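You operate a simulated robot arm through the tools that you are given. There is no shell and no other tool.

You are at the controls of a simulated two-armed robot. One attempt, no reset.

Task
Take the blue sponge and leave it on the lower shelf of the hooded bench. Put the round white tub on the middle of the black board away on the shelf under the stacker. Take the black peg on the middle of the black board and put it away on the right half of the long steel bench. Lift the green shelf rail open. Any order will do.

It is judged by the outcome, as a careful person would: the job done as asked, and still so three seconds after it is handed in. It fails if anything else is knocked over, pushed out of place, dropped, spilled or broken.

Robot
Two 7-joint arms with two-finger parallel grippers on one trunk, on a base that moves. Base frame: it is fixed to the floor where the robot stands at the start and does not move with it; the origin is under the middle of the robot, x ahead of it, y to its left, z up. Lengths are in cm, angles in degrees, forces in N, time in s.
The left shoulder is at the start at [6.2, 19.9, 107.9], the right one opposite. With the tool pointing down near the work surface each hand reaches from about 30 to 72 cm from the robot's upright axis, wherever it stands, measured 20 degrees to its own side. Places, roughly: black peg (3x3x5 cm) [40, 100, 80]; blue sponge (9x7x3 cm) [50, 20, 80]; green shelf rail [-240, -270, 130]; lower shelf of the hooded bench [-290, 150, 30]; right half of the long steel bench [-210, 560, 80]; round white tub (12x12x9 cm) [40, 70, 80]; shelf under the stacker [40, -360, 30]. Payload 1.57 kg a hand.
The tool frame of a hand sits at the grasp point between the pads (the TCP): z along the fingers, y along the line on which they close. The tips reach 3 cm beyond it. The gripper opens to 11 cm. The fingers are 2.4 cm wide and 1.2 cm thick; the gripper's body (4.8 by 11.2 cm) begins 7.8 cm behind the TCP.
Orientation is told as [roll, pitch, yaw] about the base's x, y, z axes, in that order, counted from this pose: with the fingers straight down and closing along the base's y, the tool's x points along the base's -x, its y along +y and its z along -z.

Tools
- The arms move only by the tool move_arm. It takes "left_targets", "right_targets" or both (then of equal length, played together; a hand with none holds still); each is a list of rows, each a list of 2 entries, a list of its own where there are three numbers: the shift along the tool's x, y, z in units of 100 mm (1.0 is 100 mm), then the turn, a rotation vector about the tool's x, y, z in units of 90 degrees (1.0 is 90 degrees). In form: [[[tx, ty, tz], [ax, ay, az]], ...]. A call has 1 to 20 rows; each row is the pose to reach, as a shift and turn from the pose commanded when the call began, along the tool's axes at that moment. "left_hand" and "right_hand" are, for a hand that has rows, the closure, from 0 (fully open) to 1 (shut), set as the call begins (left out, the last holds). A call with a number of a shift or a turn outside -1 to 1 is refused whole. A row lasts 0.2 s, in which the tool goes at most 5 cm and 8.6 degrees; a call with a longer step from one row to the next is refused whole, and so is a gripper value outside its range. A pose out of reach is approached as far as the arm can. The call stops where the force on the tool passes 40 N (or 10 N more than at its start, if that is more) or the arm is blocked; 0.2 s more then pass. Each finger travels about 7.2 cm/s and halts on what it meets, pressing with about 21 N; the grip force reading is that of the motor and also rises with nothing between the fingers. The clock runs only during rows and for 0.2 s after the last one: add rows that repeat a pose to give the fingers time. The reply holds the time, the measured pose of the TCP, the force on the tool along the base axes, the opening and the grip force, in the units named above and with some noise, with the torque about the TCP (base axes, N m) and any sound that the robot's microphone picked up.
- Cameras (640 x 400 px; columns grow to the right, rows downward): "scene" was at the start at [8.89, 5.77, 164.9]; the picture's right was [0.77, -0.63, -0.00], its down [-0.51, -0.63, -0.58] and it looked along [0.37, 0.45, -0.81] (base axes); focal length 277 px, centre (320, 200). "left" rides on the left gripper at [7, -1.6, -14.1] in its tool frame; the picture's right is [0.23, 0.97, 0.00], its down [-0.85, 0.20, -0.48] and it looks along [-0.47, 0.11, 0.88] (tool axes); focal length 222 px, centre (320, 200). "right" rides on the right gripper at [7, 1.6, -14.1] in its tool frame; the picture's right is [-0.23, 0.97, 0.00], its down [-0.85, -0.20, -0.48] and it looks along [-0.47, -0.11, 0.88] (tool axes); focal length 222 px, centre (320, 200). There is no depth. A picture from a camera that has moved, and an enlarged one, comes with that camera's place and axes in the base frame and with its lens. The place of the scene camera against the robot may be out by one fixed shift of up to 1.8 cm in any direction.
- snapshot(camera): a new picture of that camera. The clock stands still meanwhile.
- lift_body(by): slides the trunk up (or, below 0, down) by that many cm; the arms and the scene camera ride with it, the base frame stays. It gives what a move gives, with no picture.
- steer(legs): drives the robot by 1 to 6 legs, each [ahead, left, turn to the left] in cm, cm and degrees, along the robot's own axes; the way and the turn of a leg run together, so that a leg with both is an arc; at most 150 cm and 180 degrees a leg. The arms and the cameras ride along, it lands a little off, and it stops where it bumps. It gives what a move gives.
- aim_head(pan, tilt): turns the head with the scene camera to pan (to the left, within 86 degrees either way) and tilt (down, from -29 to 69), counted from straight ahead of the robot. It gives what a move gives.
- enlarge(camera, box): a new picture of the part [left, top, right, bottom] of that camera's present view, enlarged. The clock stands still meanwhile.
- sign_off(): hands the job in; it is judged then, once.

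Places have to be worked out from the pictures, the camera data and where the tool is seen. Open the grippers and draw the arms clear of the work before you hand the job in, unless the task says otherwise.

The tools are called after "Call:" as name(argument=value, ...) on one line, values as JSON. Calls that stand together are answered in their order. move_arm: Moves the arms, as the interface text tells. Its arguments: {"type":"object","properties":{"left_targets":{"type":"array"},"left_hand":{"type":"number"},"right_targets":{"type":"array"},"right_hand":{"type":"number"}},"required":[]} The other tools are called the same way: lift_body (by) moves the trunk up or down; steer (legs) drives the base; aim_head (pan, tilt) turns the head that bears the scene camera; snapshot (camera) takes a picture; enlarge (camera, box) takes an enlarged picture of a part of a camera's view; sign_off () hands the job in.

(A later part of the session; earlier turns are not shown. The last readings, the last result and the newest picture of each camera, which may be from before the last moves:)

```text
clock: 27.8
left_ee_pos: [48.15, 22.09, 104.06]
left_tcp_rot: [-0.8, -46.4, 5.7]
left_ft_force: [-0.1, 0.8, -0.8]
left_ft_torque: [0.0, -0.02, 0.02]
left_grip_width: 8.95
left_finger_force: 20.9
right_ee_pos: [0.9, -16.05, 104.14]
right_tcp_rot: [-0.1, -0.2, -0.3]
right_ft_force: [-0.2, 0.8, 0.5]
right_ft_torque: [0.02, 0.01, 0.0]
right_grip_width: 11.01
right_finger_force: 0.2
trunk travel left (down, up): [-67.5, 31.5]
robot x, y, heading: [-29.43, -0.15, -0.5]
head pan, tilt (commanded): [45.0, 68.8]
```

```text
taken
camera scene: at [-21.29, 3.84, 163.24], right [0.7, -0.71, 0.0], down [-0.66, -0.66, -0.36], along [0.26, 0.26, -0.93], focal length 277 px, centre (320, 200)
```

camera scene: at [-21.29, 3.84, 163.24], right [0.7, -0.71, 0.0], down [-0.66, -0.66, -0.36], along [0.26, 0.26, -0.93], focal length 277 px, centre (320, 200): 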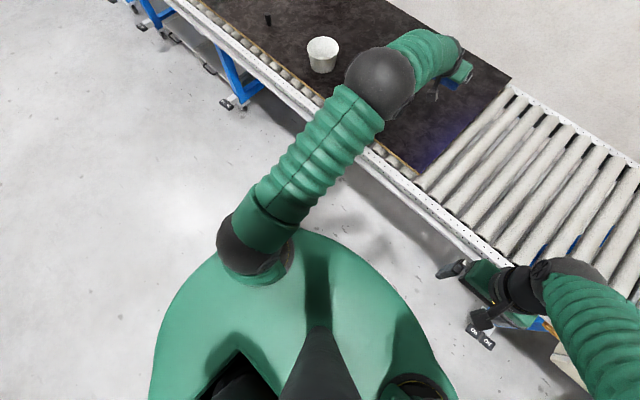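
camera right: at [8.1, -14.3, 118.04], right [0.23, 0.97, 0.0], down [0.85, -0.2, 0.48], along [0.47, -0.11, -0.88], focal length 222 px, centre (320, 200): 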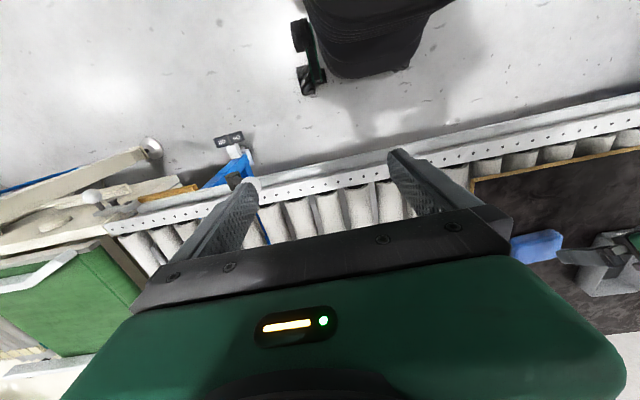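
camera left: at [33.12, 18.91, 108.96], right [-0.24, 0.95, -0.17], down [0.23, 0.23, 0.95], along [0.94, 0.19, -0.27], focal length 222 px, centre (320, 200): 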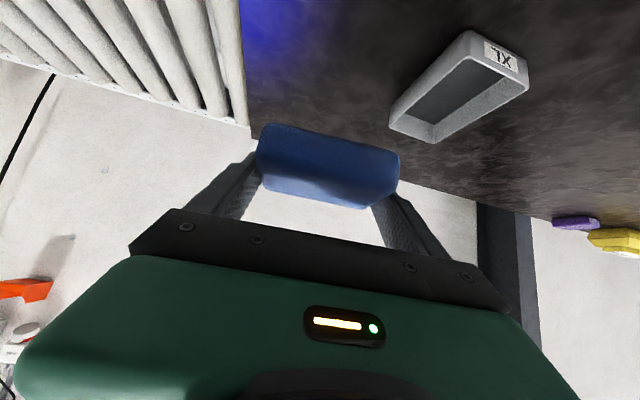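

Sponge is secure. Next is the peg near [42, 101] with the right hand: I drive left along the conveyor with clearance, then forward a little.

Call:
steer(legs=[[0, 121, 0]])

Call:
aim_head(pan=0, tilt=45)

Call:
snapshot(camera="scene")

Call:
snapshot(camera="right")

```text
clock: 34.0
left_ee_pos: [49.19, 143.54, 104.23]
left_tcp_rot: [-0.6, -46.3, 5.3]
left_ft_force: [0.7, -0.7, -0.4]
left_ft_torque: [0.02, 0.0, 0.01]
left_grip_width: 8.93
left_finger_force: 20.8
right_ee_pos: [1.7, 105.79, 104.13]
right_tcp_rot: [0.1, -0.1, -0.6]
right_ft_force: [0.3, -0.5, 0.6]
right_ft_torque: [-0.02, -0.03, 0.01]
right_grip_width: 11.01
right_finger_force: 0.0
trunk travel left (down, up): [-67.5, 31.5]
robot x, y, heading: [-28.83, 122.04, -0.5]
head pan, tilt (commanded): [45.0, 68.8]
```

```text
clock: 35.1
left_ee_pos: [49.07, 143.49, 104.22]
left_tcp_rot: [-0.9, -46.3, 5.3]
left_ft_force: [0.1, 0.2, -1.0]
left_ft_torque: [-0.02, 0.03, -0.03]
left_grip_width: 8.97
left_finger_force: 21.2
right_ee_pos: [1.65, 105.82, 104.14]
right_tcp_rot: [0.0, -0.2, -0.4]
right_ft_force: [-0.9, -0.3, 0.1]
right_ft_torque: [0.01, 0.0, -0.01]
right_grip_width: 11.0
right_finger_force: 0.0
trunk travel left (down, up): [-67.5, 31.5]
robot x, y, heading: [-28.44, 122.28, -0.5]
head pan, tilt (commanded): [0.0, 45.0]
```

```text
taken
camera scene: at [-16.14, 121.88, 166.12], right [-0.01, -1.0, 0.0], down [-0.71, 0.01, -0.71], along [0.71, -0.01, -0.71], focal length 277 px, centre (320, 200)
```

scene: 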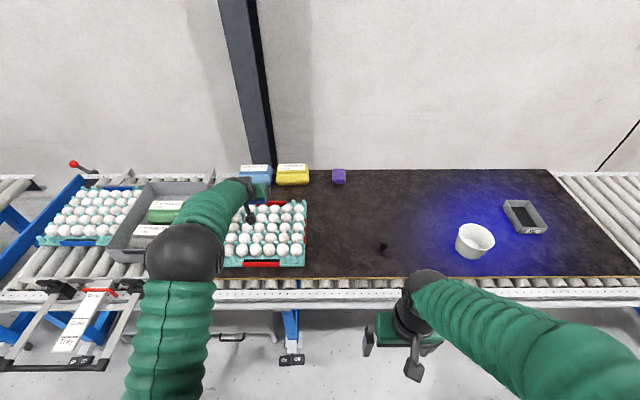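

```text
taken
camera right: at [-5.36, 107.64, 118.2], right [0.24, 0.97, 0.0], down [0.85, -0.21, 0.48], along [0.47, -0.11, -0.88], focal length 222 px, centre (320, 200)
```

right: 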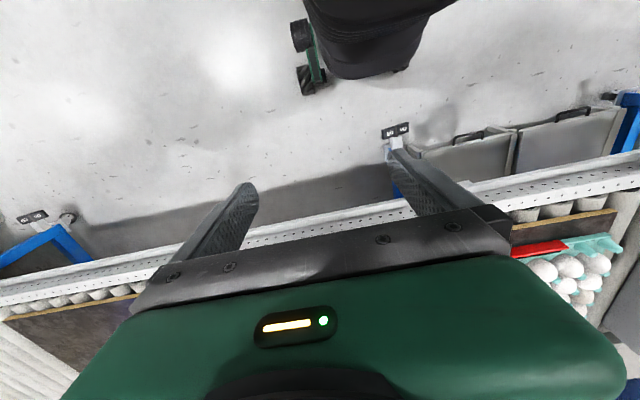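

The peg is visible at about [43.5, 99]. I zoom on it to see its orientation before driving closer.

Call:
enlarge(camera="scene", box=[350, 220, 414, 260])

Call:
steer(legs=[[14, 0, 0.5]])

Call:
snapshot(camera="scene")

Call:
snapshot(camera="right")

```text
10.00 times, centred on (382, 240) of scene
camera zoom: at [-16.14, 121.88, 166.12], right [-0.01, -1.0, 0.0], down [-0.71, 0.01, -0.71], along [0.71, -0.01, -0.71], focal length 2768 px, centre (-300, -200)
```

zoom: 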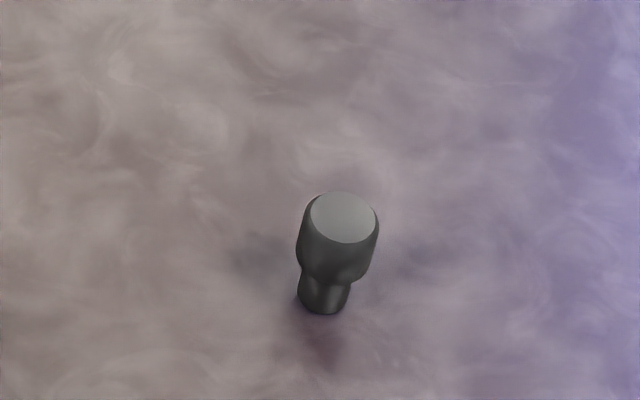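

```text
clock: 36.5
left_ee_pos: [63.16, 144.0, 104.24]
left_tcp_rot: [-0.7, -46.4, 5.8]
left_ft_force: [-0.1, 0.2, -0.6]
left_ft_torque: [0.0, 0.02, -0.01]
left_grip_width: 8.95
left_finger_force: 20.6
right_ee_pos: [15.99, 106.06, 104.11]
right_tcp_rot: [0.0, -0.3, -0.2]
right_ft_force: [-0.4, 0.2, 0.6]
right_ft_torque: [0.01, 0.0, -0.01]
right_grip_width: 11.01
right_finger_force: 0.1
trunk travel left (down, up): [-67.5, 31.5]
robot x, y, heading: [-14.08, 122.1, -0.5]
head pan, tilt (commanded): [0.0, 45.0]
```

```text
taken
camera scene: at [-2.1, 121.83, 166.15], right [0.0, -1.0, 0.0], down [-0.71, 0.0, -0.71], along [0.71, 0.0, -0.71], focal length 277 px, centre (320, 200)
```

scene: 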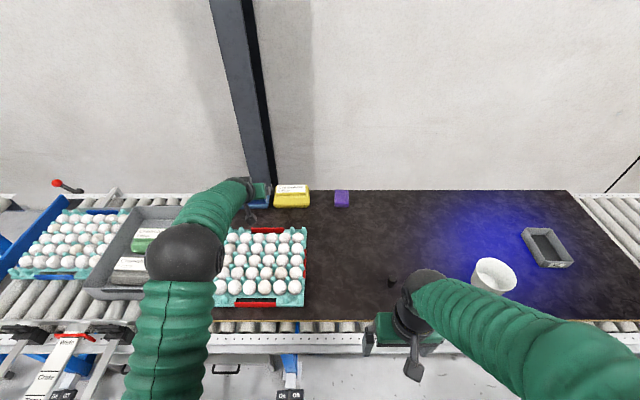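

```text
taken
camera right: at [8.93, 107.69, 118.25], right [0.23, 0.97, 0.0], down [0.85, -0.2, 0.48], along [0.47, -0.11, -0.88], focal length 222 px, centre (320, 200)
```

right: 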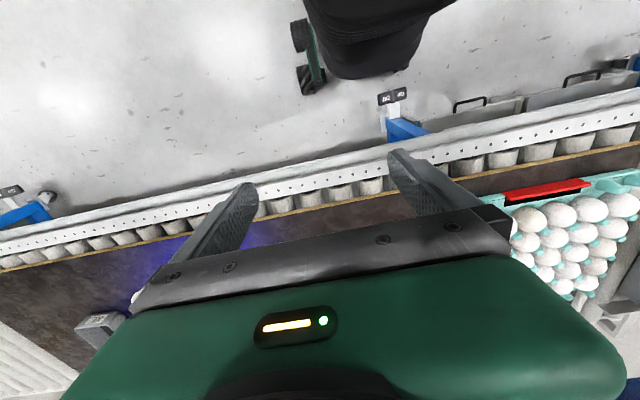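

The peg is a pawn-shaped peg standing at about [42.7, 98.3]. I bring the right hand over it at z≈96.

Call:
move_arm(right_targets=[[[-0.33, -0.09, 0], [0, 0, 0]], [[-0.67, -0.18, 0], [0, 0, 0]], [[-1.0, -0.26, 0], [0, 0, 0]]])

Call:
move_arm(right_targets=[[[-0.33, -0.09, 0.13], [0, 0, 0]], [[-0.67, -0.18, 0.27], [0, 0, 0]], [[-1.0, -0.26, 0.4], [0, 0, 0]]])

Call:
move_arm(right_targets=[[[-0.23, -0.09, 0.13], [0, 0, 0]], [[-0.45, -0.18, 0.27], [0, 0, 0]], [[-0.67, -0.25, 0.4], [0, 0, 0]]])

Call:
snapshot(camera="right")

Call:
snapshot(camera="scene")

```text
clock: 37.3
left_ee_pos: [63.37, 143.87, 104.18]
left_tcp_rot: [-0.7, -46.4, 5.9]
left_ft_force: [0.2, -0.5, -1.5]
left_ft_torque: [0.0, 0.0, 0.01]
left_grip_width: 8.92
left_finger_force: 20.9
right_ee_pos: [26.14, 103.35, 103.97]
right_tcp_rot: [0.0, -0.1, -0.2]
right_ft_force: [1.2, -0.7, -0.7]
right_ft_torque: [0.01, 0.02, -0.01]
right_grip_width: 10.99
right_finger_force: 0.1
trunk travel left (down, up): [-67.5, 31.5]
robot x, y, heading: [-13.84, 121.86, -0.1]
head pan, tilt (commanded): [0.0, 45.0]
```

```text
clock: 38.1
left_ee_pos: [63.41, 143.87, 104.25]
left_tcp_rot: [-0.7, -46.4, 5.6]
left_ft_force: [-0.6, -0.4, -0.7]
left_ft_torque: [0.02, 0.02, 0.02]
left_grip_width: 8.93
left_finger_force: 21.1
right_ee_pos: [36.19, 100.71, 100.32]
right_tcp_rot: [0.0, -0.2, -0.2]
right_ft_force: [-0.6, 0.6, 0.1]
right_ft_torque: [-0.02, 0.01, -0.02]
right_grip_width: 11.02
right_finger_force: 0.1
trunk travel left (down, up): [-67.5, 31.5]
robot x, y, heading: [-14.86, 122.14, -0.2]
head pan, tilt (commanded): [0.0, 45.0]
```

```text
clock: 38.9
left_ee_pos: [63.21, 143.8, 104.17]
left_tcp_rot: [-0.8, -46.3, 5.7]
left_ft_force: [-0.4, -0.3, -1.1]
left_ft_torque: [-0.03, 0.0, -0.05]
left_grip_width: 8.94
left_finger_force: 21.0
right_ee_pos: [42.79, 98.26, 96.13]
right_tcp_rot: [0.2, -0.1, -0.1]
right_ft_force: [-0.1, -0.9, 0.1]
right_ft_torque: [0.01, 0.02, 0.0]
right_grip_width: 11.01
right_finger_force: 0.2
trunk travel left (down, up): [-67.5, 31.5]
robot x, y, heading: [-14.56, 122.19, -0.4]
head pan, tilt (commanded): [0.0, 45.0]
```

```text
taken
camera right: at [35.82, 99.92, 110.26], right [0.23, 0.97, 0.0], down [0.85, -0.2, 0.48], along [0.47, -0.11, -0.88], focal length 222 px, centre (320, 200)
```

right: 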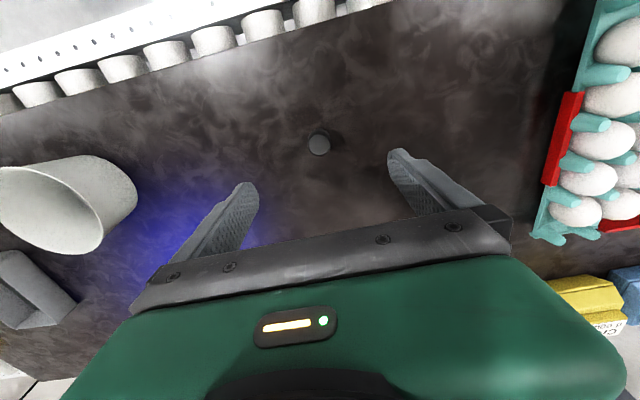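

```text
taken
camera scene: at [-1.51, 121.7, 166.1], right [0.0, -1.0, 0.0], down [-0.71, 0.0, -0.7], along [0.7, 0.0, -0.71], focal length 277 px, centre (320, 200)
```

scene: 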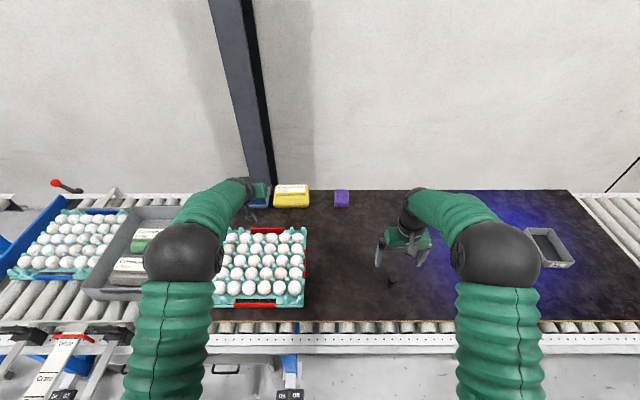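

The peg top is at about [42.1, 98.35] by the hand camera. I shift 0.6 cm back and descend over it.

Call:
move_arm(right_targets=[[[0.06, 0.01, 0.25], [0, 0, 0]], [[0.06, 0.01, 0.5], [0, 0, 0]], [[0.06, 0.01, 0.75], [0, 0, 0]]])

Call:
snapshot(camera="right")

```text
clock: 39.7
left_ee_pos: [63.34, 144.0, 104.31]
left_tcp_rot: [-0.7, -46.3, 5.7]
left_ft_force: [0.1, -0.3, -0.9]
left_ft_torque: [0.03, 0.01, 0.01]
left_grip_width: 8.96
left_finger_force: 21.0
right_ee_pos: [42.27, 98.23, 88.72]
right_tcp_rot: [0.0, -0.3, -0.3]
right_ft_force: [0.4, -0.1, 0.5]
right_ft_torque: [0.02, 0.02, 0.01]
right_grip_width: 11.02
right_finger_force: 0.1
trunk travel left (down, up): [-67.5, 31.5]
robot x, y, heading: [-14.54, 121.98, -0.2]
head pan, tilt (commanded): [0.0, 45.0]
```

```text
taken
camera right: at [35.27, 99.89, 102.92], right [0.23, 0.97, 0.0], down [0.85, -0.2, 0.48], along [0.47, -0.11, -0.88], focal length 222 px, centre (320, 200)
```

right: 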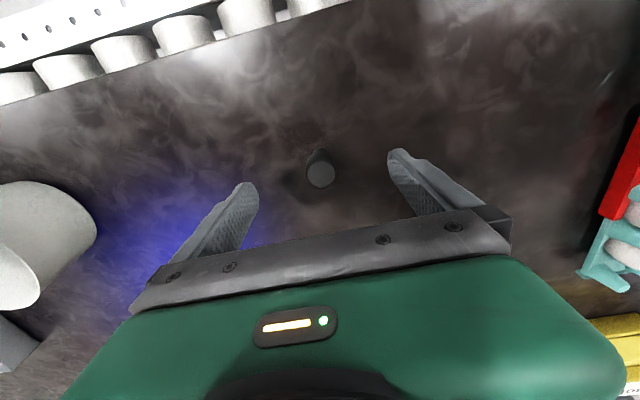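

Well centred. I descend the last 4 cm and close on the peg's head.

Call:
move_arm(right_targets=[[[0.02, 0.015, 0.13], [0, 0, 0]], [[0.02, 0.015, 0.26], [0, 0, 0]], [[0.02, 0.015, 0.39], [0, 0, 0]]])

Call:
move_arm(right_targets=[[[0, 0, 0], [0, 0, 0]], [[0, 0, 0], [0, 0, 0]], [[0, 0, 0], [0, 0, 0]], [[0, 0, 0], [0, 0, 0]], [[0, 0, 0], [0, 0, 0]], [[0, 0, 0], [0, 0, 0]]], right_hand=1)

Call:
snapshot(camera="right")

```text
clock: 40.5
left_ee_pos: [63.27, 143.99, 104.22]
left_tcp_rot: [-0.8, -46.4, 5.8]
left_ft_force: [-0.2, 0.6, -0.7]
left_ft_torque: [-0.01, -0.01, -0.01]
left_grip_width: 8.97
left_finger_force: 21.0
right_ee_pos: [41.81, 98.53, 84.82]
right_tcp_rot: [-0.1, -0.3, -0.2]
right_ft_force: [0.2, -0.3, -0.1]
right_ft_torque: [-0.01, -0.04, 0.02]
right_grip_width: 11.0
right_finger_force: 0.1
trunk travel left (down, up): [-67.5, 31.5]
robot x, y, heading: [-14.08, 122.16, -0.5]
head pan, tilt (commanded): [0.0, 45.0]
```

```text
clock: 41.9
left_ee_pos: [63.36, 143.96, 104.21]
left_tcp_rot: [-0.8, -46.5, 5.8]
left_ft_force: [0.8, 0.6, -0.7]
left_ft_torque: [0.02, -0.02, -0.02]
left_grip_width: 8.95
left_finger_force: 21.5
right_ee_pos: [41.97, 98.55, 84.85]
right_tcp_rot: [0.1, -0.2, -0.1]
right_ft_force: [-0.7, -0.6, 0.9]
right_ft_torque: [-0.02, 0.01, 0.01]
right_grip_width: 2.53
right_finger_force: 20.5
trunk travel left (down, up): [-67.5, 31.5]
robot x, y, heading: [-14.09, 122.04, -0.2]
head pan, tilt (commanded): [0.0, 45.0]
```

```text
taken
camera right: at [34.82, 100.13, 98.95], right [0.23, 0.97, 0.0], down [0.85, -0.2, 0.48], along [0.47, -0.11, -0.88], focal length 222 px, centre (320, 200)
```

right: 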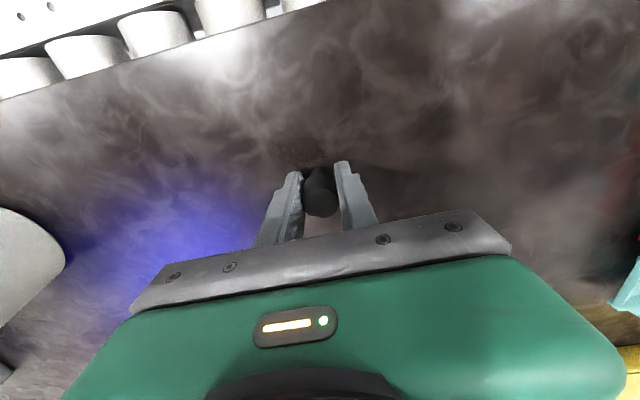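

Peg gripped (2.5 cm). I lift it and draw the right arm back.

Call:
move_arm(right_targets=[[[0, 0, -0.25], [0, 0, 0]], [[0, 0, -0.5], [0, 0, 0]], [[0, 0, -0.75], [0, 0, 0]], [[0, 0, -1.0], [0, 0, 0]]])

Call:
move_arm(right_targets=[[[0.25, 0.02, -0.2], [0, 0, 0]], [[0.5, 0.04, -0.4], [0, 0, 0]], [[0.75, 0.06, -0.6], [0, 0, 0]], [[1.0, 0.1, -0.8], [0, 0, 0]]])

Call:
snapshot(camera="right")

Call:
aim_head(pan=86, tilt=20)

Call:
snapshot(camera="scene")

```text
clock: 42.9
left_ee_pos: [63.31, 143.99, 104.32]
left_tcp_rot: [-0.8, -46.4, 5.7]
left_ft_force: [0.4, -0.3, -0.6]
left_ft_torque: [-0.05, 0.03, 0.01]
left_grip_width: 8.99
left_finger_force: 20.6
right_ee_pos: [41.82, 98.42, 94.8]
right_tcp_rot: [-0.1, -0.2, -0.3]
right_ft_force: [0.0, 0.3, -0.7]
right_ft_torque: [0.01, 0.01, 0.03]
right_grip_width: 2.55
right_finger_force: 20.8
trunk travel left (down, up): [-67.5, 31.5]
robot x, y, heading: [-14.34, 122.13, 0.0]
head pan, tilt (commanded): [0.0, 45.0]
```

```text
clock: 43.9
left_ee_pos: [63.23, 144.04, 104.45]
left_tcp_rot: [-0.8, -46.5, 5.8]
left_ft_force: [1.0, 0.0, 0.5]
left_ft_torque: [0.02, 0.0, -0.02]
left_grip_width: 8.95
left_finger_force: 21.1
right_ee_pos: [31.75, 99.42, 102.87]
right_tcp_rot: [0.0, -0.2, -0.2]
right_ft_force: [-0.3, -0.7, 0.9]
right_ft_torque: [-0.01, 0.0, 0.0]
right_grip_width: 2.54
right_finger_force: 21.2
trunk travel left (down, up): [-67.5, 31.5]
robot x, y, heading: [-14.28, 122.04, 0.0]
head pan, tilt (commanded): [0.0, 45.0]
```

```text
taken
camera right: at [24.71, 101.09, 116.98], right [0.23, 0.97, 0.0], down [0.85, -0.2, 0.48], along [0.47, -0.11, -0.88], focal length 222 px, centre (320, 200)
```

right: 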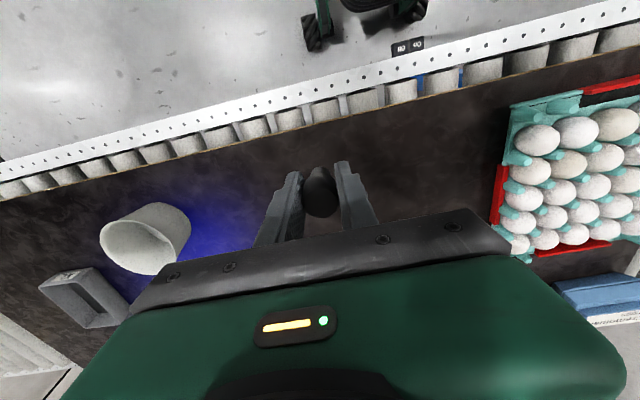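

```text
clock: 45.5
left_ee_pos: [63.42, 143.91, 104.31]
left_tcp_rot: [-0.8, -46.3, 5.8]
left_ft_force: [0.3, 0.3, -0.3]
left_ft_torque: [-0.03, 0.03, 0.0]
left_grip_width: 8.92
left_finger_force: 21.3
right_ee_pos: [32.09, 99.42, 102.81]
right_tcp_rot: [0.1, -0.3, -0.1]
right_ft_force: [0.4, -0.4, -1.0]
right_ft_torque: [-0.01, -0.02, 0.03]
right_grip_width: 2.51
right_finger_force: 21.2
trunk travel left (down, up): [-67.5, 31.5]
robot x, y, heading: [-14.34, 122.14, -0.1]
head pan, tilt (commanded): [85.9, 20.0]
```

```text
taken
camera scene: at [-9.08, 131.14, 170.0], right [1.0, -0.07, 0.0], down [-0.03, -0.34, -0.94], along [0.07, 0.94, -0.34], focal length 277 px, centre (320, 200)
```

scene: 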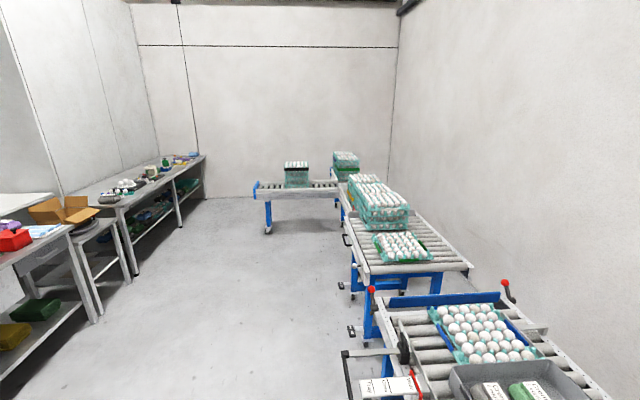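

Both items are secure. I back away from the conveyor into open floor and turn left 90° to look at the benches behind.

Call:
steer(legs=[[-65, 0, 0], [0, 0, 90]])

Call:
aim_head(pan=60, tilt=25)

Call:
snapshot(camera="scene")

Call:
aim_head(pan=86, tilt=25)

Call:
snapshot(camera="scene")

```text
clock: 53.1
left_ee_pos: [-105.42, 199.37, 104.33]
left_tcp_rot: [-0.6, -46.4, 97.3]
left_ft_force: [-0.1, 0.2, -1.6]
left_ft_torque: [-0.01, -0.01, -0.02]
left_grip_width: 8.96
left_finger_force: 20.9
right_ee_pos: [-60.18, 169.06, 102.96]
right_tcp_rot: [0.0, -0.3, 91.2]
right_ft_force: [-0.3, 0.5, -0.7]
right_ft_torque: [0.0, 0.03, 0.01]
right_grip_width: 2.52
right_finger_force: 20.5
trunk travel left (down, up): [-67.5, 31.5]
robot x, y, heading: [-81.49, 121.94, 91.2]
head pan, tilt (commanded): [85.9, 20.0]
```

```text
clock: 54.0
left_ee_pos: [-105.5, 199.05, 104.39]
left_tcp_rot: [-0.8, -46.5, 97.2]
left_ft_force: [-0.2, -0.4, -0.8]
left_ft_torque: [-0.02, 0.02, 0.02]
left_grip_width: 8.92
left_finger_force: 20.5
right_ee_pos: [-60.1, 168.86, 102.84]
right_tcp_rot: [0.0, -0.4, 91.2]
right_ft_force: [-0.4, 0.4, 0.2]
right_ft_torque: [0.02, 0.03, -0.01]
right_grip_width: 2.54
right_finger_force: 21.1
trunk travel left (down, up): [-67.5, 31.5]
robot x, y, heading: [-81.49, 122.14, 91.2]
head pan, tilt (commanded): [60.0, 25.0]
```

```text
taken
camera scene: at [-88.7, 130.04, 169.19], right [0.48, 0.88, 0.0], down [0.37, -0.21, -0.91], along [-0.8, 0.43, -0.42], focal length 277 px, centre (320, 200)
```

scene: 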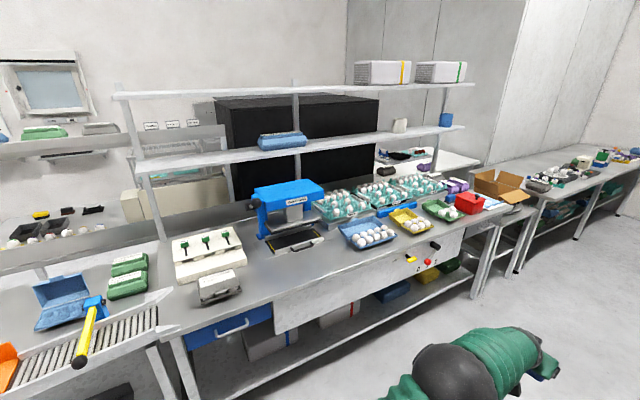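

```text
clock: 54.9
left_ee_pos: [-105.51, 199.26, 104.45]
left_tcp_rot: [-0.8, -46.5, 97.3]
left_ft_force: [-0.8, 0.4, 0.4]
left_ft_torque: [0.0, 0.02, 0.0]
left_grip_width: 8.93
left_finger_force: 21.2
right_ee_pos: [-60.03, 169.04, 102.9]
right_tcp_rot: [0.0, -0.3, 91.3]
right_ft_force: [0.0, 0.2, -0.9]
right_ft_torque: [0.01, 0.03, 0.01]
right_grip_width: 2.52
right_finger_force: 21.3
trunk travel left (down, up): [-67.5, 31.5]
robot x, y, heading: [-81.6, 122.33, 91.6]
head pan, tilt (commanded): [85.9, 25.0]
```

```text
taken
camera scene: at [-89.82, 126.12, 169.19], right [0.05, 1.0, 0.0], down [0.42, -0.02, -0.91], along [-0.91, 0.04, -0.42], focal length 277 px, centre (320, 200)
```

scene: 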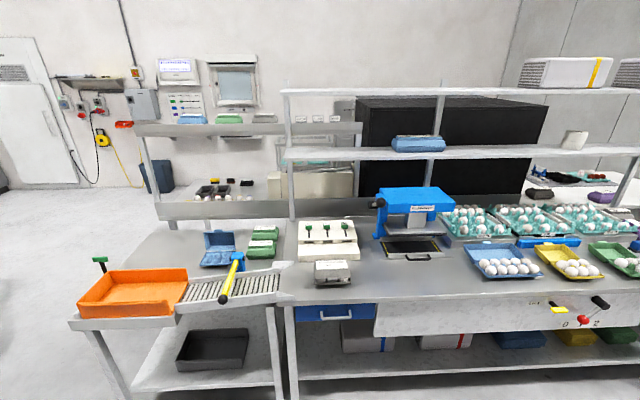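

The black hood stands behind the front bench, so the "hooded bench" at [-290, 150] is in a second row. I turn to face −x and go toward the open left end to look at it from there.

Call:
steer(legs=[[0, 0, 89], [20, 100, 0]])

Call:
aim_head(pan=-20, tilt=20)

Call:
snapshot(camera="scene")

Call:
aim_head(pan=40, tilt=20)

Call:
snapshot(camera="scene")

```text
clock: 63.9
left_ee_pos: [-175.88, -0.26, 104.43]
left_tcp_rot: [-0.6, -46.5, -172.7]
left_ft_force: [-0.5, -1.0, -0.6]
left_ft_torque: [0.0, 0.0, 0.01]
left_grip_width: 8.92
left_finger_force: 20.5
right_ee_pos: [-145.83, 45.24, 102.81]
right_tcp_rot: [0.2, -0.3, -178.5]
right_ft_force: [-0.5, -0.4, -0.1]
right_ft_torque: [-0.05, 0.04, -0.02]
right_grip_width: 2.53
right_finger_force: 21.1
trunk travel left (down, up): [-67.5, 31.5]
robot x, y, heading: [-99.13, 24.07, -178.5]
head pan, tilt (commanded): [85.9, 25.0]
```

```text
clock: 65.7
left_ee_pos: [-175.76, -0.48, 104.48]
left_tcp_rot: [-0.8, -46.5, -172.5]
left_ft_force: [0.3, 0.8, 0.1]
left_ft_torque: [-0.01, 0.0, 0.01]
left_grip_width: 8.94
left_finger_force: 21.1
right_ee_pos: [-145.75, 45.05, 102.92]
right_tcp_rot: [0.0, -0.3, -178.5]
right_ft_force: [-0.1, -0.4, 0.2]
right_ft_torque: [-0.03, 0.04, -0.03]
right_grip_width: 2.52
right_finger_force: 20.8
trunk travel left (down, up): [-67.5, 31.5]
robot x, y, heading: [-99.17, 23.56, -178.5]
head pan, tilt (commanded): [-20.0, 20.0]
```

```text
taken
camera scene: at [-110.49, 26.45, 169.98], right [0.32, 0.95, 0.0], down [0.33, -0.11, -0.94], along [-0.89, 0.3, -0.34], focal length 277 px, centre (320, 200)
```

scene: 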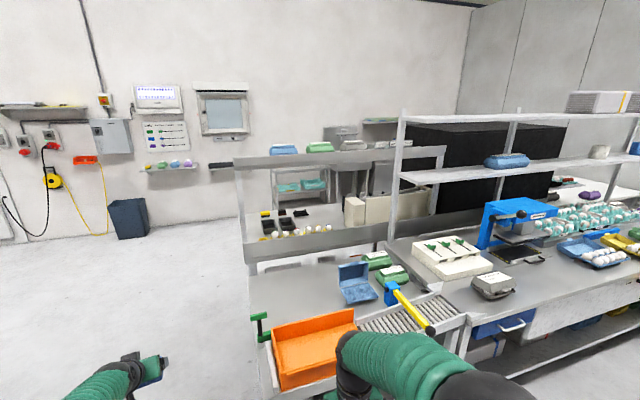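

```text
clock: 67.0
left_ee_pos: [-175.8, -0.5, 104.56]
left_tcp_rot: [-0.8, -46.6, -172.5]
left_ft_force: [-0.6, 1.0, 0.3]
left_ft_torque: [0.02, -0.02, 0.01]
left_grip_width: 8.93
left_finger_force: 20.8
right_ee_pos: [-145.67, 45.1, 102.93]
right_tcp_rot: [0.0, -0.4, -178.4]
right_ft_force: [0.3, -0.7, -0.3]
right_ft_torque: [-0.01, -0.03, 0.01]
right_grip_width: 2.54
right_finger_force: 20.5
trunk travel left (down, up): [-67.5, 31.5]
robot x, y, heading: [-98.95, 23.51, -178.7]
head pan, tilt (commanded): [40.0, 20.0]
```

```text
taken
camera scene: at [-108.64, 17.33, 169.98], right [-0.66, 0.75, 0.0], down [0.26, 0.23, -0.94], along [-0.7, -0.62, -0.34], focal length 277 px, centre (320, 200)
```

scene: 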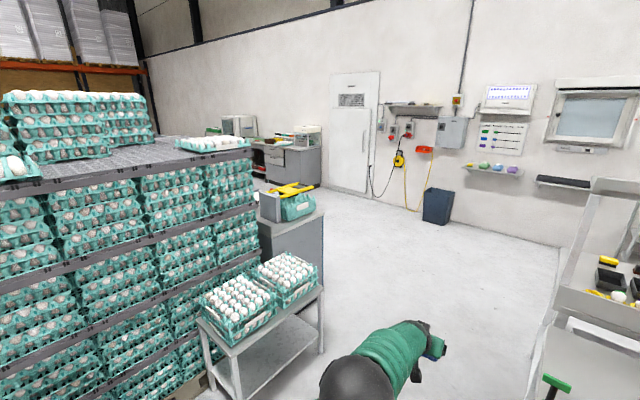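

I see a passage about 95 cm wide between the bench's left end (y≈30) and a small egg table (y≈−67). I drive down its middle at y≈−18 to get behind the front bench.

Call:
steer(legs=[[0, 41, -1.5], [70, 0, 0]])

Call:
aim_head(pan=-50, tilt=25)

Call:
snapshot(camera="scene")

Call:
aim_head(pan=20, tilt=40)

Call:
snapshot(camera="scene")

```text
clock: 73.0
left_ee_pos: [-245.04, -39.11, 104.61]
left_tcp_rot: [-0.9, -46.6, -174.0]
left_ft_force: [0.0, -0.1, -0.6]
left_ft_torque: [-0.01, 0.03, 0.03]
left_grip_width: 8.95
left_finger_force: 20.7
right_ee_pos: [-213.85, 5.72, 102.96]
right_tcp_rot: [-0.1, -0.5, 180.0]
right_ft_force: [0.0, -0.2, -0.5]
right_ft_torque: [0.01, 0.0, 0.0]
right_grip_width: 2.53
right_finger_force: 21.4
trunk travel left (down, up): [-67.5, 31.5]
robot x, y, heading: [-168.02, -16.8, 180.0]
head pan, tilt (commanded): [40.0, 20.0]
```

```text
clock: 74.6
left_ee_pos: [-244.99, -39.03, 104.57]
left_tcp_rot: [-0.8, -46.6, -174.0]
left_ft_force: [-0.4, 0.5, 0.6]
left_ft_torque: [0.0, -0.02, -0.03]
left_grip_width: 8.91
left_finger_force: 21.2
right_ee_pos: [-213.78, 5.65, 103.01]
right_tcp_rot: [0.0, -0.6, 180.0]
right_ft_force: [0.4, -0.2, 0.3]
right_ft_torque: [-0.02, 0.01, -0.02]
right_grip_width: 2.55
right_finger_force: 20.7
trunk travel left (down, up): [-67.5, 31.5]
robot x, y, heading: [-167.8, -16.78, 179.9]
head pan, tilt (commanded): [-50.0, 25.0]
```

```text
taken
camera scene: at [-176.34, -9.92, 169.18], right [0.77, 0.64, 0.0], down [0.27, -0.32, -0.91], along [-0.58, 0.69, -0.42], focal length 277 px, centre (320, 200)
```

scene: 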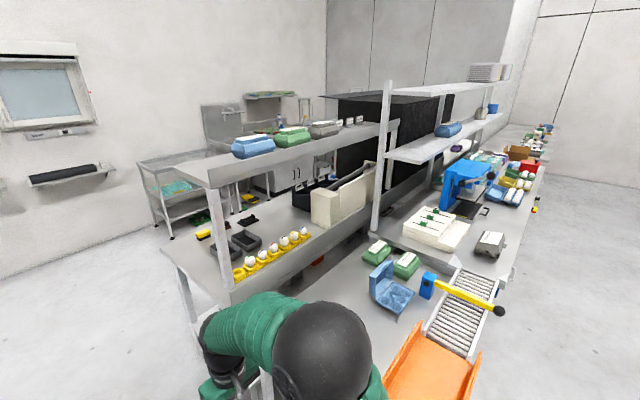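

```text
clock: 76.0
left_ee_pos: [-245.02, -38.99, 104.59]
left_tcp_rot: [-0.7, -46.6, -174.0]
left_ft_force: [0.2, -0.8, 0.2]
left_ft_torque: [0.0, -0.02, -0.01]
left_grip_width: 8.95
left_finger_force: 20.7
right_ee_pos: [-213.67, 5.56, 103.1]
right_tcp_rot: [-0.1, -0.5, 180.0]
right_ft_force: [-0.6, 0.3, 0.0]
right_ft_torque: [0.0, 0.0, -0.02]
right_grip_width: 2.53
right_finger_force: 20.7
trunk travel left (down, up): [-67.5, 31.5]
robot x, y, heading: [-167.79, -16.75, 179.8]
head pan, tilt (commanded): [20.0, 40.0]
```

```text
taken
camera scene: at [-178.42, -19.89, 166.84], right [-0.34, 0.94, 0.0], down [0.61, 0.22, -0.76], along [-0.72, -0.26, -0.64], focal length 277 px, centre (320, 200)
```

scene: 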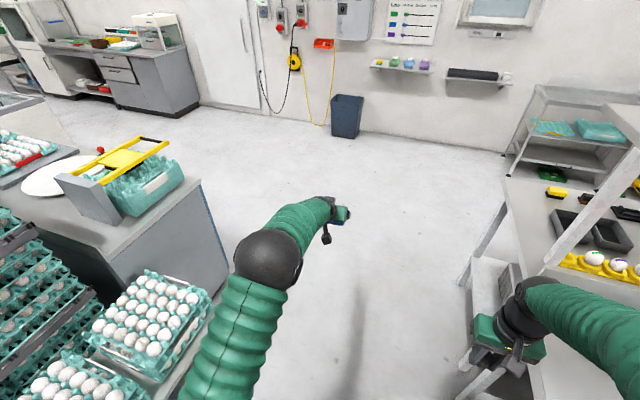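

The hooded bench is the second, back-to-back one at x≈−250…−317, with its end at y≈30 and an accessible lower shelf. I zoom on that end.

Call:
enlarge(camera="scene", box=[420, 180, 640, 400])

Call:
steer(legs=[[70, 0, 0]])

Call:
aim_head(pan=-75, tilt=45)

Call:
snapshot(camera="scene")

```text
1.82 times, centred on (530, 290) of scene
camera zoom: at [-178.42, -19.89, 166.84], right [-0.34, 0.94, 0.0], down [0.61, 0.22, -0.76], along [-0.72, -0.26, -0.64], focal length 503 px, centre (-62, 36)
```

zoom: 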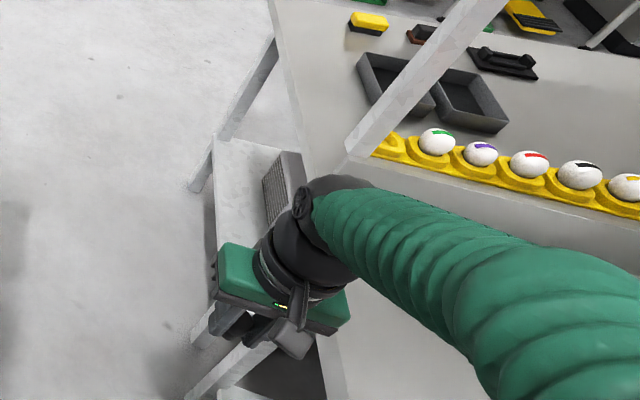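

```text
clock: 79.9
left_ee_pos: [-316.7, -36.48, 104.78]
left_tcp_rot: [-0.8, -46.6, -175.1]
left_ft_force: [-0.9, 0.4, -1.1]
left_ft_torque: [-0.04, 0.0, 0.0]
left_grip_width: 8.93
left_finger_force: 20.9
right_ee_pos: [-284.47, 7.49, 103.05]
right_tcp_rot: [0.0, -0.7, 178.7]
right_ft_force: [0.3, -0.2, 0.0]
right_ft_torque: [0.0, 0.03, -0.04]
right_grip_width: 2.52
right_finger_force: 20.9
trunk travel left (down, up): [-67.5, 31.5]
robot x, y, heading: [-239.05, -16.0, 178.8]
head pan, tilt (commanded): [20.0, 40.0]
```

```text
clock: 81.6
left_ee_pos: [-316.64, -36.57, 104.7]
left_tcp_rot: [-0.7, -46.7, -175.2]
left_ft_force: [0.8, 1.3, -0.2]
left_ft_torque: [0.0, -0.02, -0.01]
left_grip_width: 8.97
left_finger_force: 20.8
right_ee_pos: [-284.35, 7.44, 103.24]
right_tcp_rot: [-0.1, -0.7, 178.7]
right_ft_force: [0.6, -0.1, -0.6]
right_ft_torque: [0.0, -0.01, -0.01]
right_grip_width: 2.53
right_finger_force: 21.2
trunk travel left (down, up): [-67.5, 31.5]
robot x, y, heading: [-239.26, -16.17, 179.0]
head pan, tilt (commanded): [-75.0, 45.0]
```

```text
taken
camera scene: at [-243.53, -8.19, 166.13], right [0.97, 0.24, 0.0], down [0.17, -0.69, -0.71], along [-0.17, 0.69, -0.71], focal length 277 px, centre (320, 200)
```

scene: 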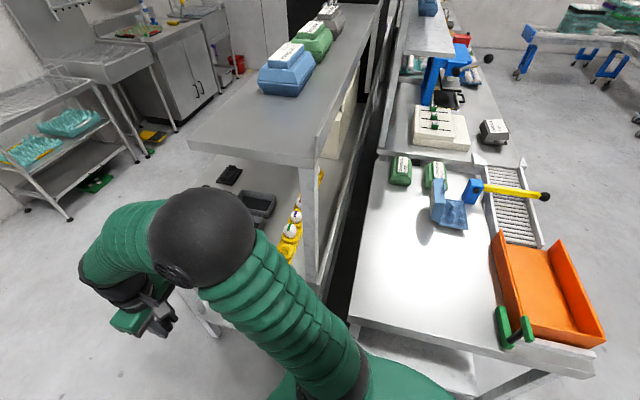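

I move further and back off from the bench end, then turn to face +y so I can see into the lower shelf.

Call:
steer(legs=[[40, 45, 0], [0, 5, -89]])

Call:
aim_head(pan=0, tilt=45)

Call:
snapshot(camera="scene")

Call:
snapshot(camera="right")

Call:
snapshot(camera="left")

```text
clock: 88.8
left_ee_pos: [-306.9, 12.98, 104.72]
left_tcp_rot: [-0.8, -46.8, 96.6]
left_ft_force: [-0.8, 0.9, -0.9]
left_ft_torque: [0.02, 0.0, -0.01]
left_grip_width: 8.92
left_finger_force: 20.5
right_ee_pos: [-261.91, -17.85, 103.19]
right_tcp_rot: [0.0, -0.6, 90.4]
right_ft_force: [0.0, -0.5, -0.2]
right_ft_torque: [0.04, -0.01, 0.02]
right_grip_width: 2.56
right_finger_force: 21.0
trunk travel left (down, up): [-67.5, 31.5]
robot x, y, heading: [-284.15, -63.88, 90.2]
head pan, tilt (commanded): [-75.0, 45.0]
```

```text
clock: 90.3
left_ee_pos: [-306.84, 12.88, 104.85]
left_tcp_rot: [-0.9, -46.7, 96.5]
left_ft_force: [1.0, 0.2, -0.7]
left_ft_torque: [-0.01, 0.01, -0.01]
left_grip_width: 8.94
left_finger_force: 21.0
right_ee_pos: [-261.89, -18.06, 103.27]
right_tcp_rot: [0.0, -0.9, 90.4]
right_ft_force: [0.0, -0.2, -0.9]
right_ft_torque: [0.01, 0.04, -0.02]
right_grip_width: 2.51
right_finger_force: 20.8
trunk travel left (down, up): [-67.5, 31.5]
robot x, y, heading: [-283.93, -63.62, 90.6]
head pan, tilt (commanded): [0.0, 45.0]
```

```text
taken
camera scene: at [-283.14, -52.24, 166.11], right [1.0, 0.01, 0.0], down [0.0, -0.71, -0.71], along [0.0, 0.71, -0.71], focal length 277 px, centre (320, 200)
```

scene: 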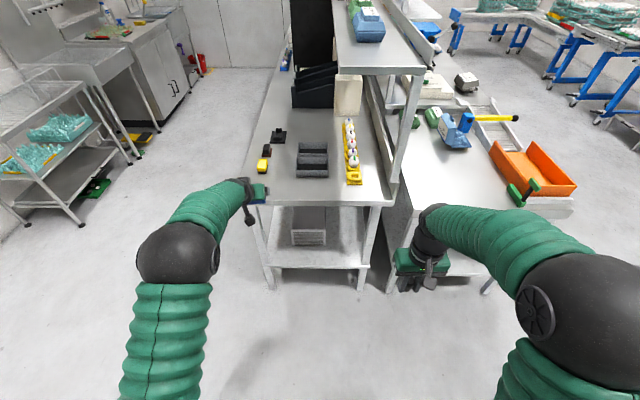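

```text
taken
camera right: at [-263.47, -25.18, 117.23], right [-0.98, 0.22, 0.0], down [0.19, 0.85, 0.49], along [0.11, 0.48, -0.87], focal length 222 px, centre (320, 200)
```

right: 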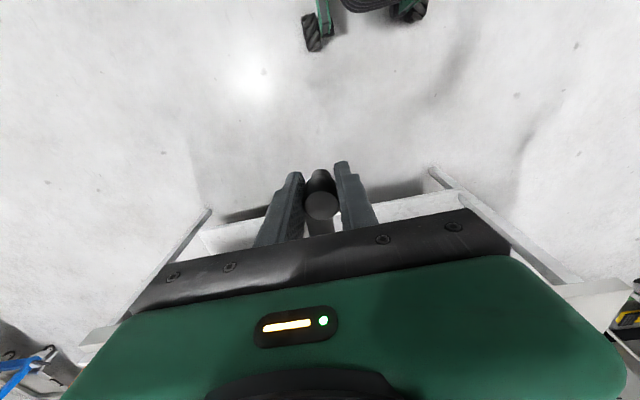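

```text
taken
camera left: at [-303.96, -2.05, 109.55], right [-0.95, -0.25, -0.18], down [-0.23, 0.21, 0.95], along [-0.2, 0.94, -0.26], focal length 222 px, centre (320, 200)
```

left: 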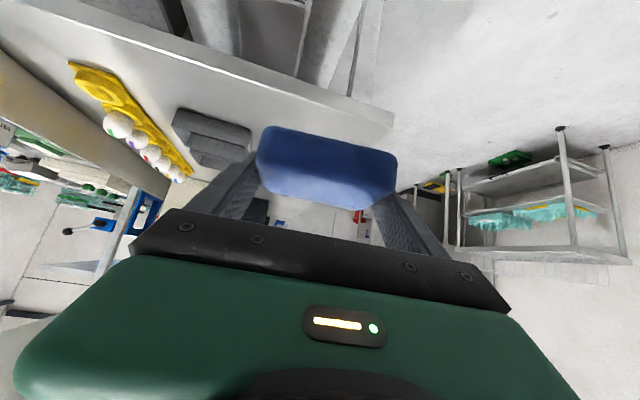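

The shelf end is open: lower shelf edge at about y 30, z 31, with a grey crate on it starting at y≈45. I shift right so the sponge lines up in front of the crate, then lower the trunk outside the bench.

Call:
steer(legs=[[0, -19, -0.5]])

Call:
lift_body(by=-62)

Call:
aim_head(pan=5, tilt=35)

Call:
snapshot(camera="scene")

Call:
snapshot(camera="left")

```text
clock: 91.8
left_ee_pos: [-287.51, 13.12, 104.77]
left_tcp_rot: [-1.1, -46.9, 96.1]
left_ft_force: [0.0, -0.2, -0.4]
left_ft_torque: [-0.01, -0.01, 0.0]
left_grip_width: 8.93
left_finger_force: 21.6
right_ee_pos: [-242.9, -18.22, 103.37]
right_tcp_rot: [-0.3, -0.8, 89.9]
right_ft_force: [0.2, 0.0, 0.1]
right_ft_torque: [0.02, -0.01, 0.0]
right_grip_width: 2.5
right_finger_force: 21.3
trunk travel left (down, up): [-67.5, 31.5]
robot x, y, heading: [-265.24, -63.8, 89.7]
head pan, tilt (commanded): [0.0, 45.0]
```

```text
refused: -62 is not a number from -40 to 40
```

```text
clock: 92.5
left_ee_pos: [-287.49, 12.95, 104.98]
left_tcp_rot: [-1.0, -46.9, 96.0]
left_ft_force: [-1.0, 0.2, -0.4]
left_ft_torque: [-0.02, -0.05, 0.0]
left_grip_width: 8.92
left_finger_force: 21.2
right_ee_pos: [-242.86, -18.3, 103.26]
right_tcp_rot: [-0.2, -0.9, 90.0]
right_ft_force: [0.6, 0.1, -1.0]
right_ft_torque: [0.04, -0.01, 0.01]
right_grip_width: 2.54
right_finger_force: 20.8
trunk travel left (down, up): [-67.5, 31.5]
robot x, y, heading: [-264.94, -63.9, 89.8]
head pan, tilt (commanded): [5.0, 35.0]
```

```text
taken
camera scene: at [-265.28, -51.52, 167.58], right [1.0, 0.08, 0.0], down [0.05, -0.57, -0.82], along [-0.07, 0.81, -0.58], focal length 277 px, centre (320, 200)
```

scene: 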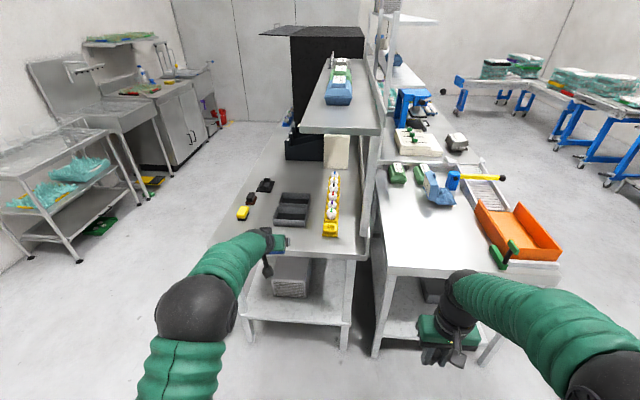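

```text
taken
camera left: at [-284.7, -1.97, 109.59], right [-0.95, -0.24, -0.18], down [-0.23, 0.21, 0.95], along [-0.19, 0.95, -0.26], focal length 222 px, centre (320, 200)
```

left: 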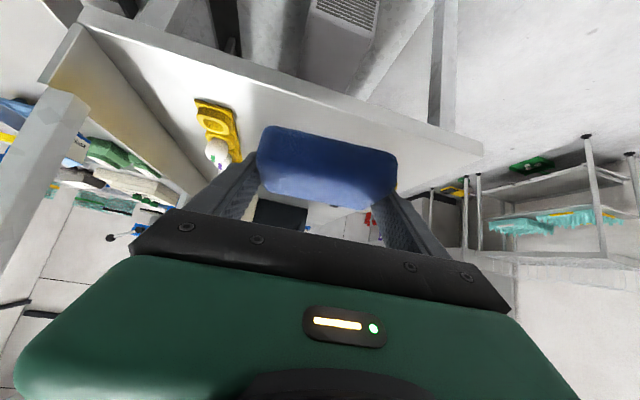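

I lower in two steps (limit 40 each); the sponge's front is about 8 cm short of the bench end.

Call:
lift_body(by=-35)

Call:
lift_body(by=-25)

Call:
snapshot(camera="scene")

Call:
snapshot(camera="left")

```text
clock: 96.0
left_ee_pos: [-287.23, 12.92, 70.03]
left_tcp_rot: [-0.9, -46.9, 96.0]
left_ft_force: [-0.8, 0.2, -0.8]
left_ft_torque: [0.04, -0.03, -0.02]
left_grip_width: 8.93
left_finger_force: 21.3
right_ee_pos: [-242.51, -18.48, 68.24]
right_tcp_rot: [0.1, -0.8, 89.8]
right_ft_force: [0.1, -0.1, -0.4]
right_ft_torque: [-0.03, 0.02, -0.02]
right_grip_width: 2.52
right_finger_force: 21.6
trunk travel left (down, up): [-32.5, 66.5]
robot x, y, heading: [-265.06, -63.61, 89.8]
head pan, tilt (commanded): [5.0, 35.0]
```

```text
clock: 98.5
left_ee_pos: [-287.09, 12.84, 44.94]
left_tcp_rot: [-0.9, -47.0, 95.9]
left_ft_force: [0.5, -0.1, -0.1]
left_ft_torque: [-0.01, -0.03, -0.02]
left_grip_width: 8.94
left_finger_force: 21.1
right_ee_pos: [-242.5, -18.51, 43.3]
right_tcp_rot: [0.0, -0.8, 89.8]
right_ft_force: [0.9, -0.2, 0.0]
right_ft_torque: [0.0, 0.01, 0.0]
right_grip_width: 2.5
right_finger_force: 20.9
trunk travel left (down, up): [-7.5, 91.5]
robot x, y, heading: [-265.62, -63.6, 89.8]
head pan, tilt (commanded): [5.0, 35.0]
```

```text
taken
camera scene: at [-264.85, -51.72, 107.6], right [1.0, 0.08, 0.0], down [0.05, -0.57, -0.82], along [-0.07, 0.81, -0.58], focal length 277 px, centre (320, 200)
```

scene: 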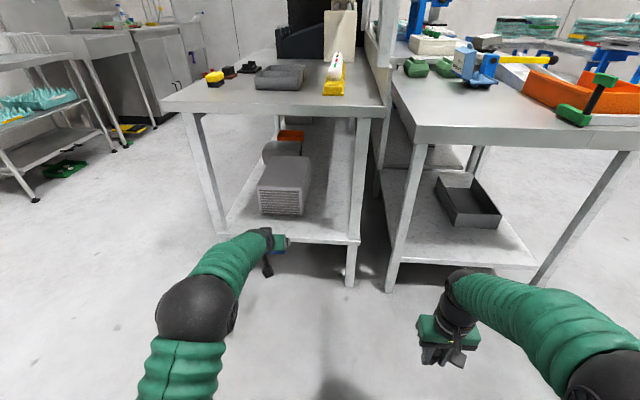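

```text
taken
camera left: at [-284.39, -2.06, 49.67], right [-0.95, -0.24, -0.18], down [-0.23, 0.21, 0.95], along [-0.19, 0.95, -0.26], focal length 222 px, centre (320, 200)
```

left: 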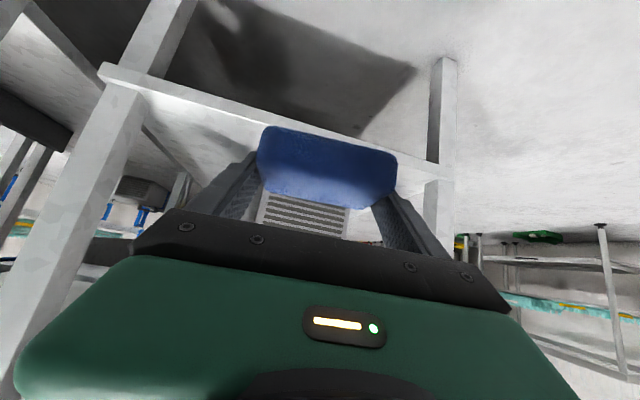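

I zoom both views to pin down the shelf edge and crate relative to the sponge.

Call:
enlarge(camera="left", box=[80, 40, 480, 260])

Call:
enlarge(camera="scene", box=[160, 80, 400, 300])

```text
1.60 times, centred on (280, 150) of left
camera zoom: at [-284.39, -2.06, 49.67], right [-0.95, -0.24, -0.18], down [-0.23, 0.21, 0.95], along [-0.19, 0.95, -0.26], focal length 355 px, centre (384, 280)
```

zoom: 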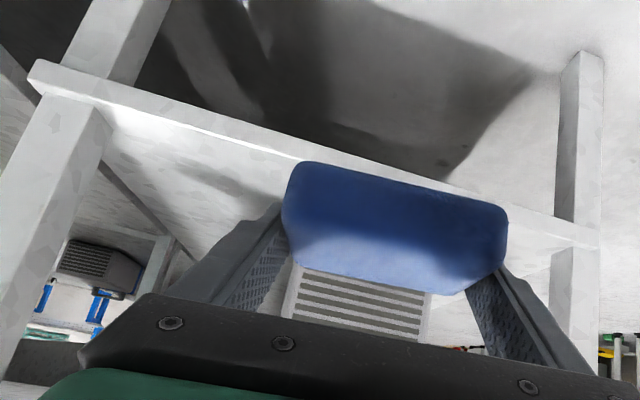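

```text
1.82 times, centred on (280, 190) of scene
camera zoom: at [-264.85, -51.72, 107.6], right [1.0, 0.08, 0.0], down [0.05, -0.57, -0.82], along [-0.07, 0.81, -0.58], focal length 503 px, centre (393, 218)
```

zoom: 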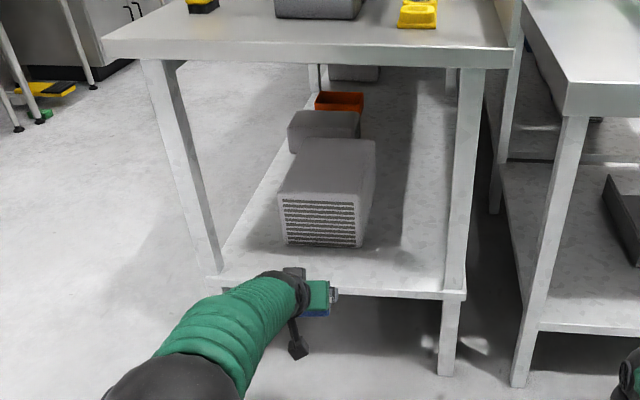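

The shelf edge is at about y 28–31 and z ≈31, with ~14 cm free before the crate. I drive forward ~19 cm, keeping the sponge 10 cm above the shelf.

Call:
steer(legs=[[19, 0, 0]])

Call:
snapshot(camera="scene")

Call:
snapshot(camera="left")

```text
clock: 100.1
left_ee_pos: [-287.12, 31.14, 45.03]
left_tcp_rot: [-0.8, -46.9, 95.9]
left_ft_force: [0.8, 0.1, -1.0]
left_ft_torque: [0.0, 0.02, 0.0]
left_grip_width: 8.95
left_finger_force: 20.9
right_ee_pos: [-242.4, -0.21, 43.29]
right_tcp_rot: [0.0, -0.8, 89.9]
right_ft_force: [0.2, -0.3, -0.6]
right_ft_torque: [0.01, 0.02, 0.03]
right_grip_width: 2.52
right_finger_force: 20.9
trunk travel left (down, up): [-7.5, 91.5]
robot x, y, heading: [-265.01, -45.11, 89.5]
head pan, tilt (commanded): [5.0, 35.0]
```

```text
taken
camera scene: at [-264.78, -33.38, 107.59], right [1.0, 0.08, 0.0], down [0.05, -0.57, -0.82], along [-0.07, 0.81, -0.58], focal length 277 px, centre (320, 200)
```

scene: 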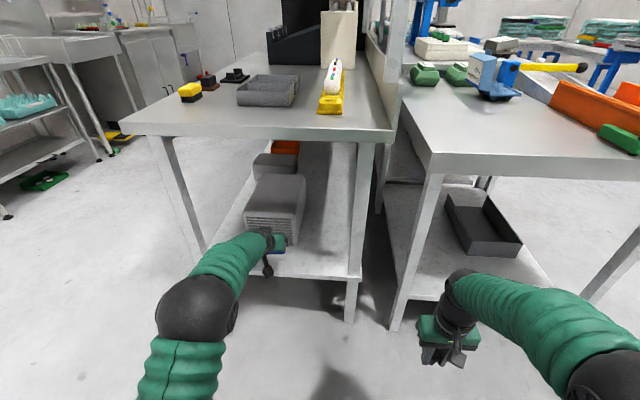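

```text
taken
camera left: at [-284.3, 16.26, 49.63], right [-0.95, -0.24, -0.18], down [-0.23, 0.22, 0.95], along [-0.19, 0.95, -0.26], focal length 222 px, centre (320, 200)
```

left: 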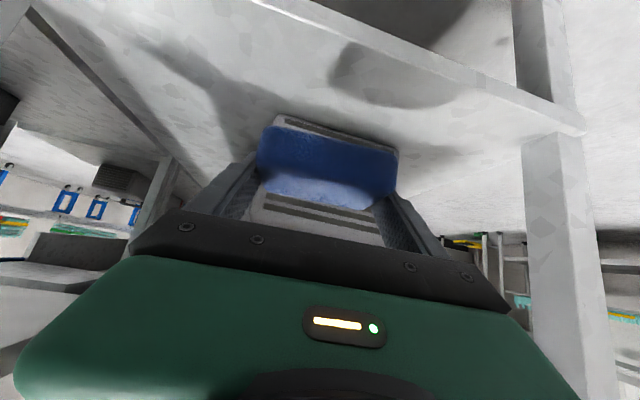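

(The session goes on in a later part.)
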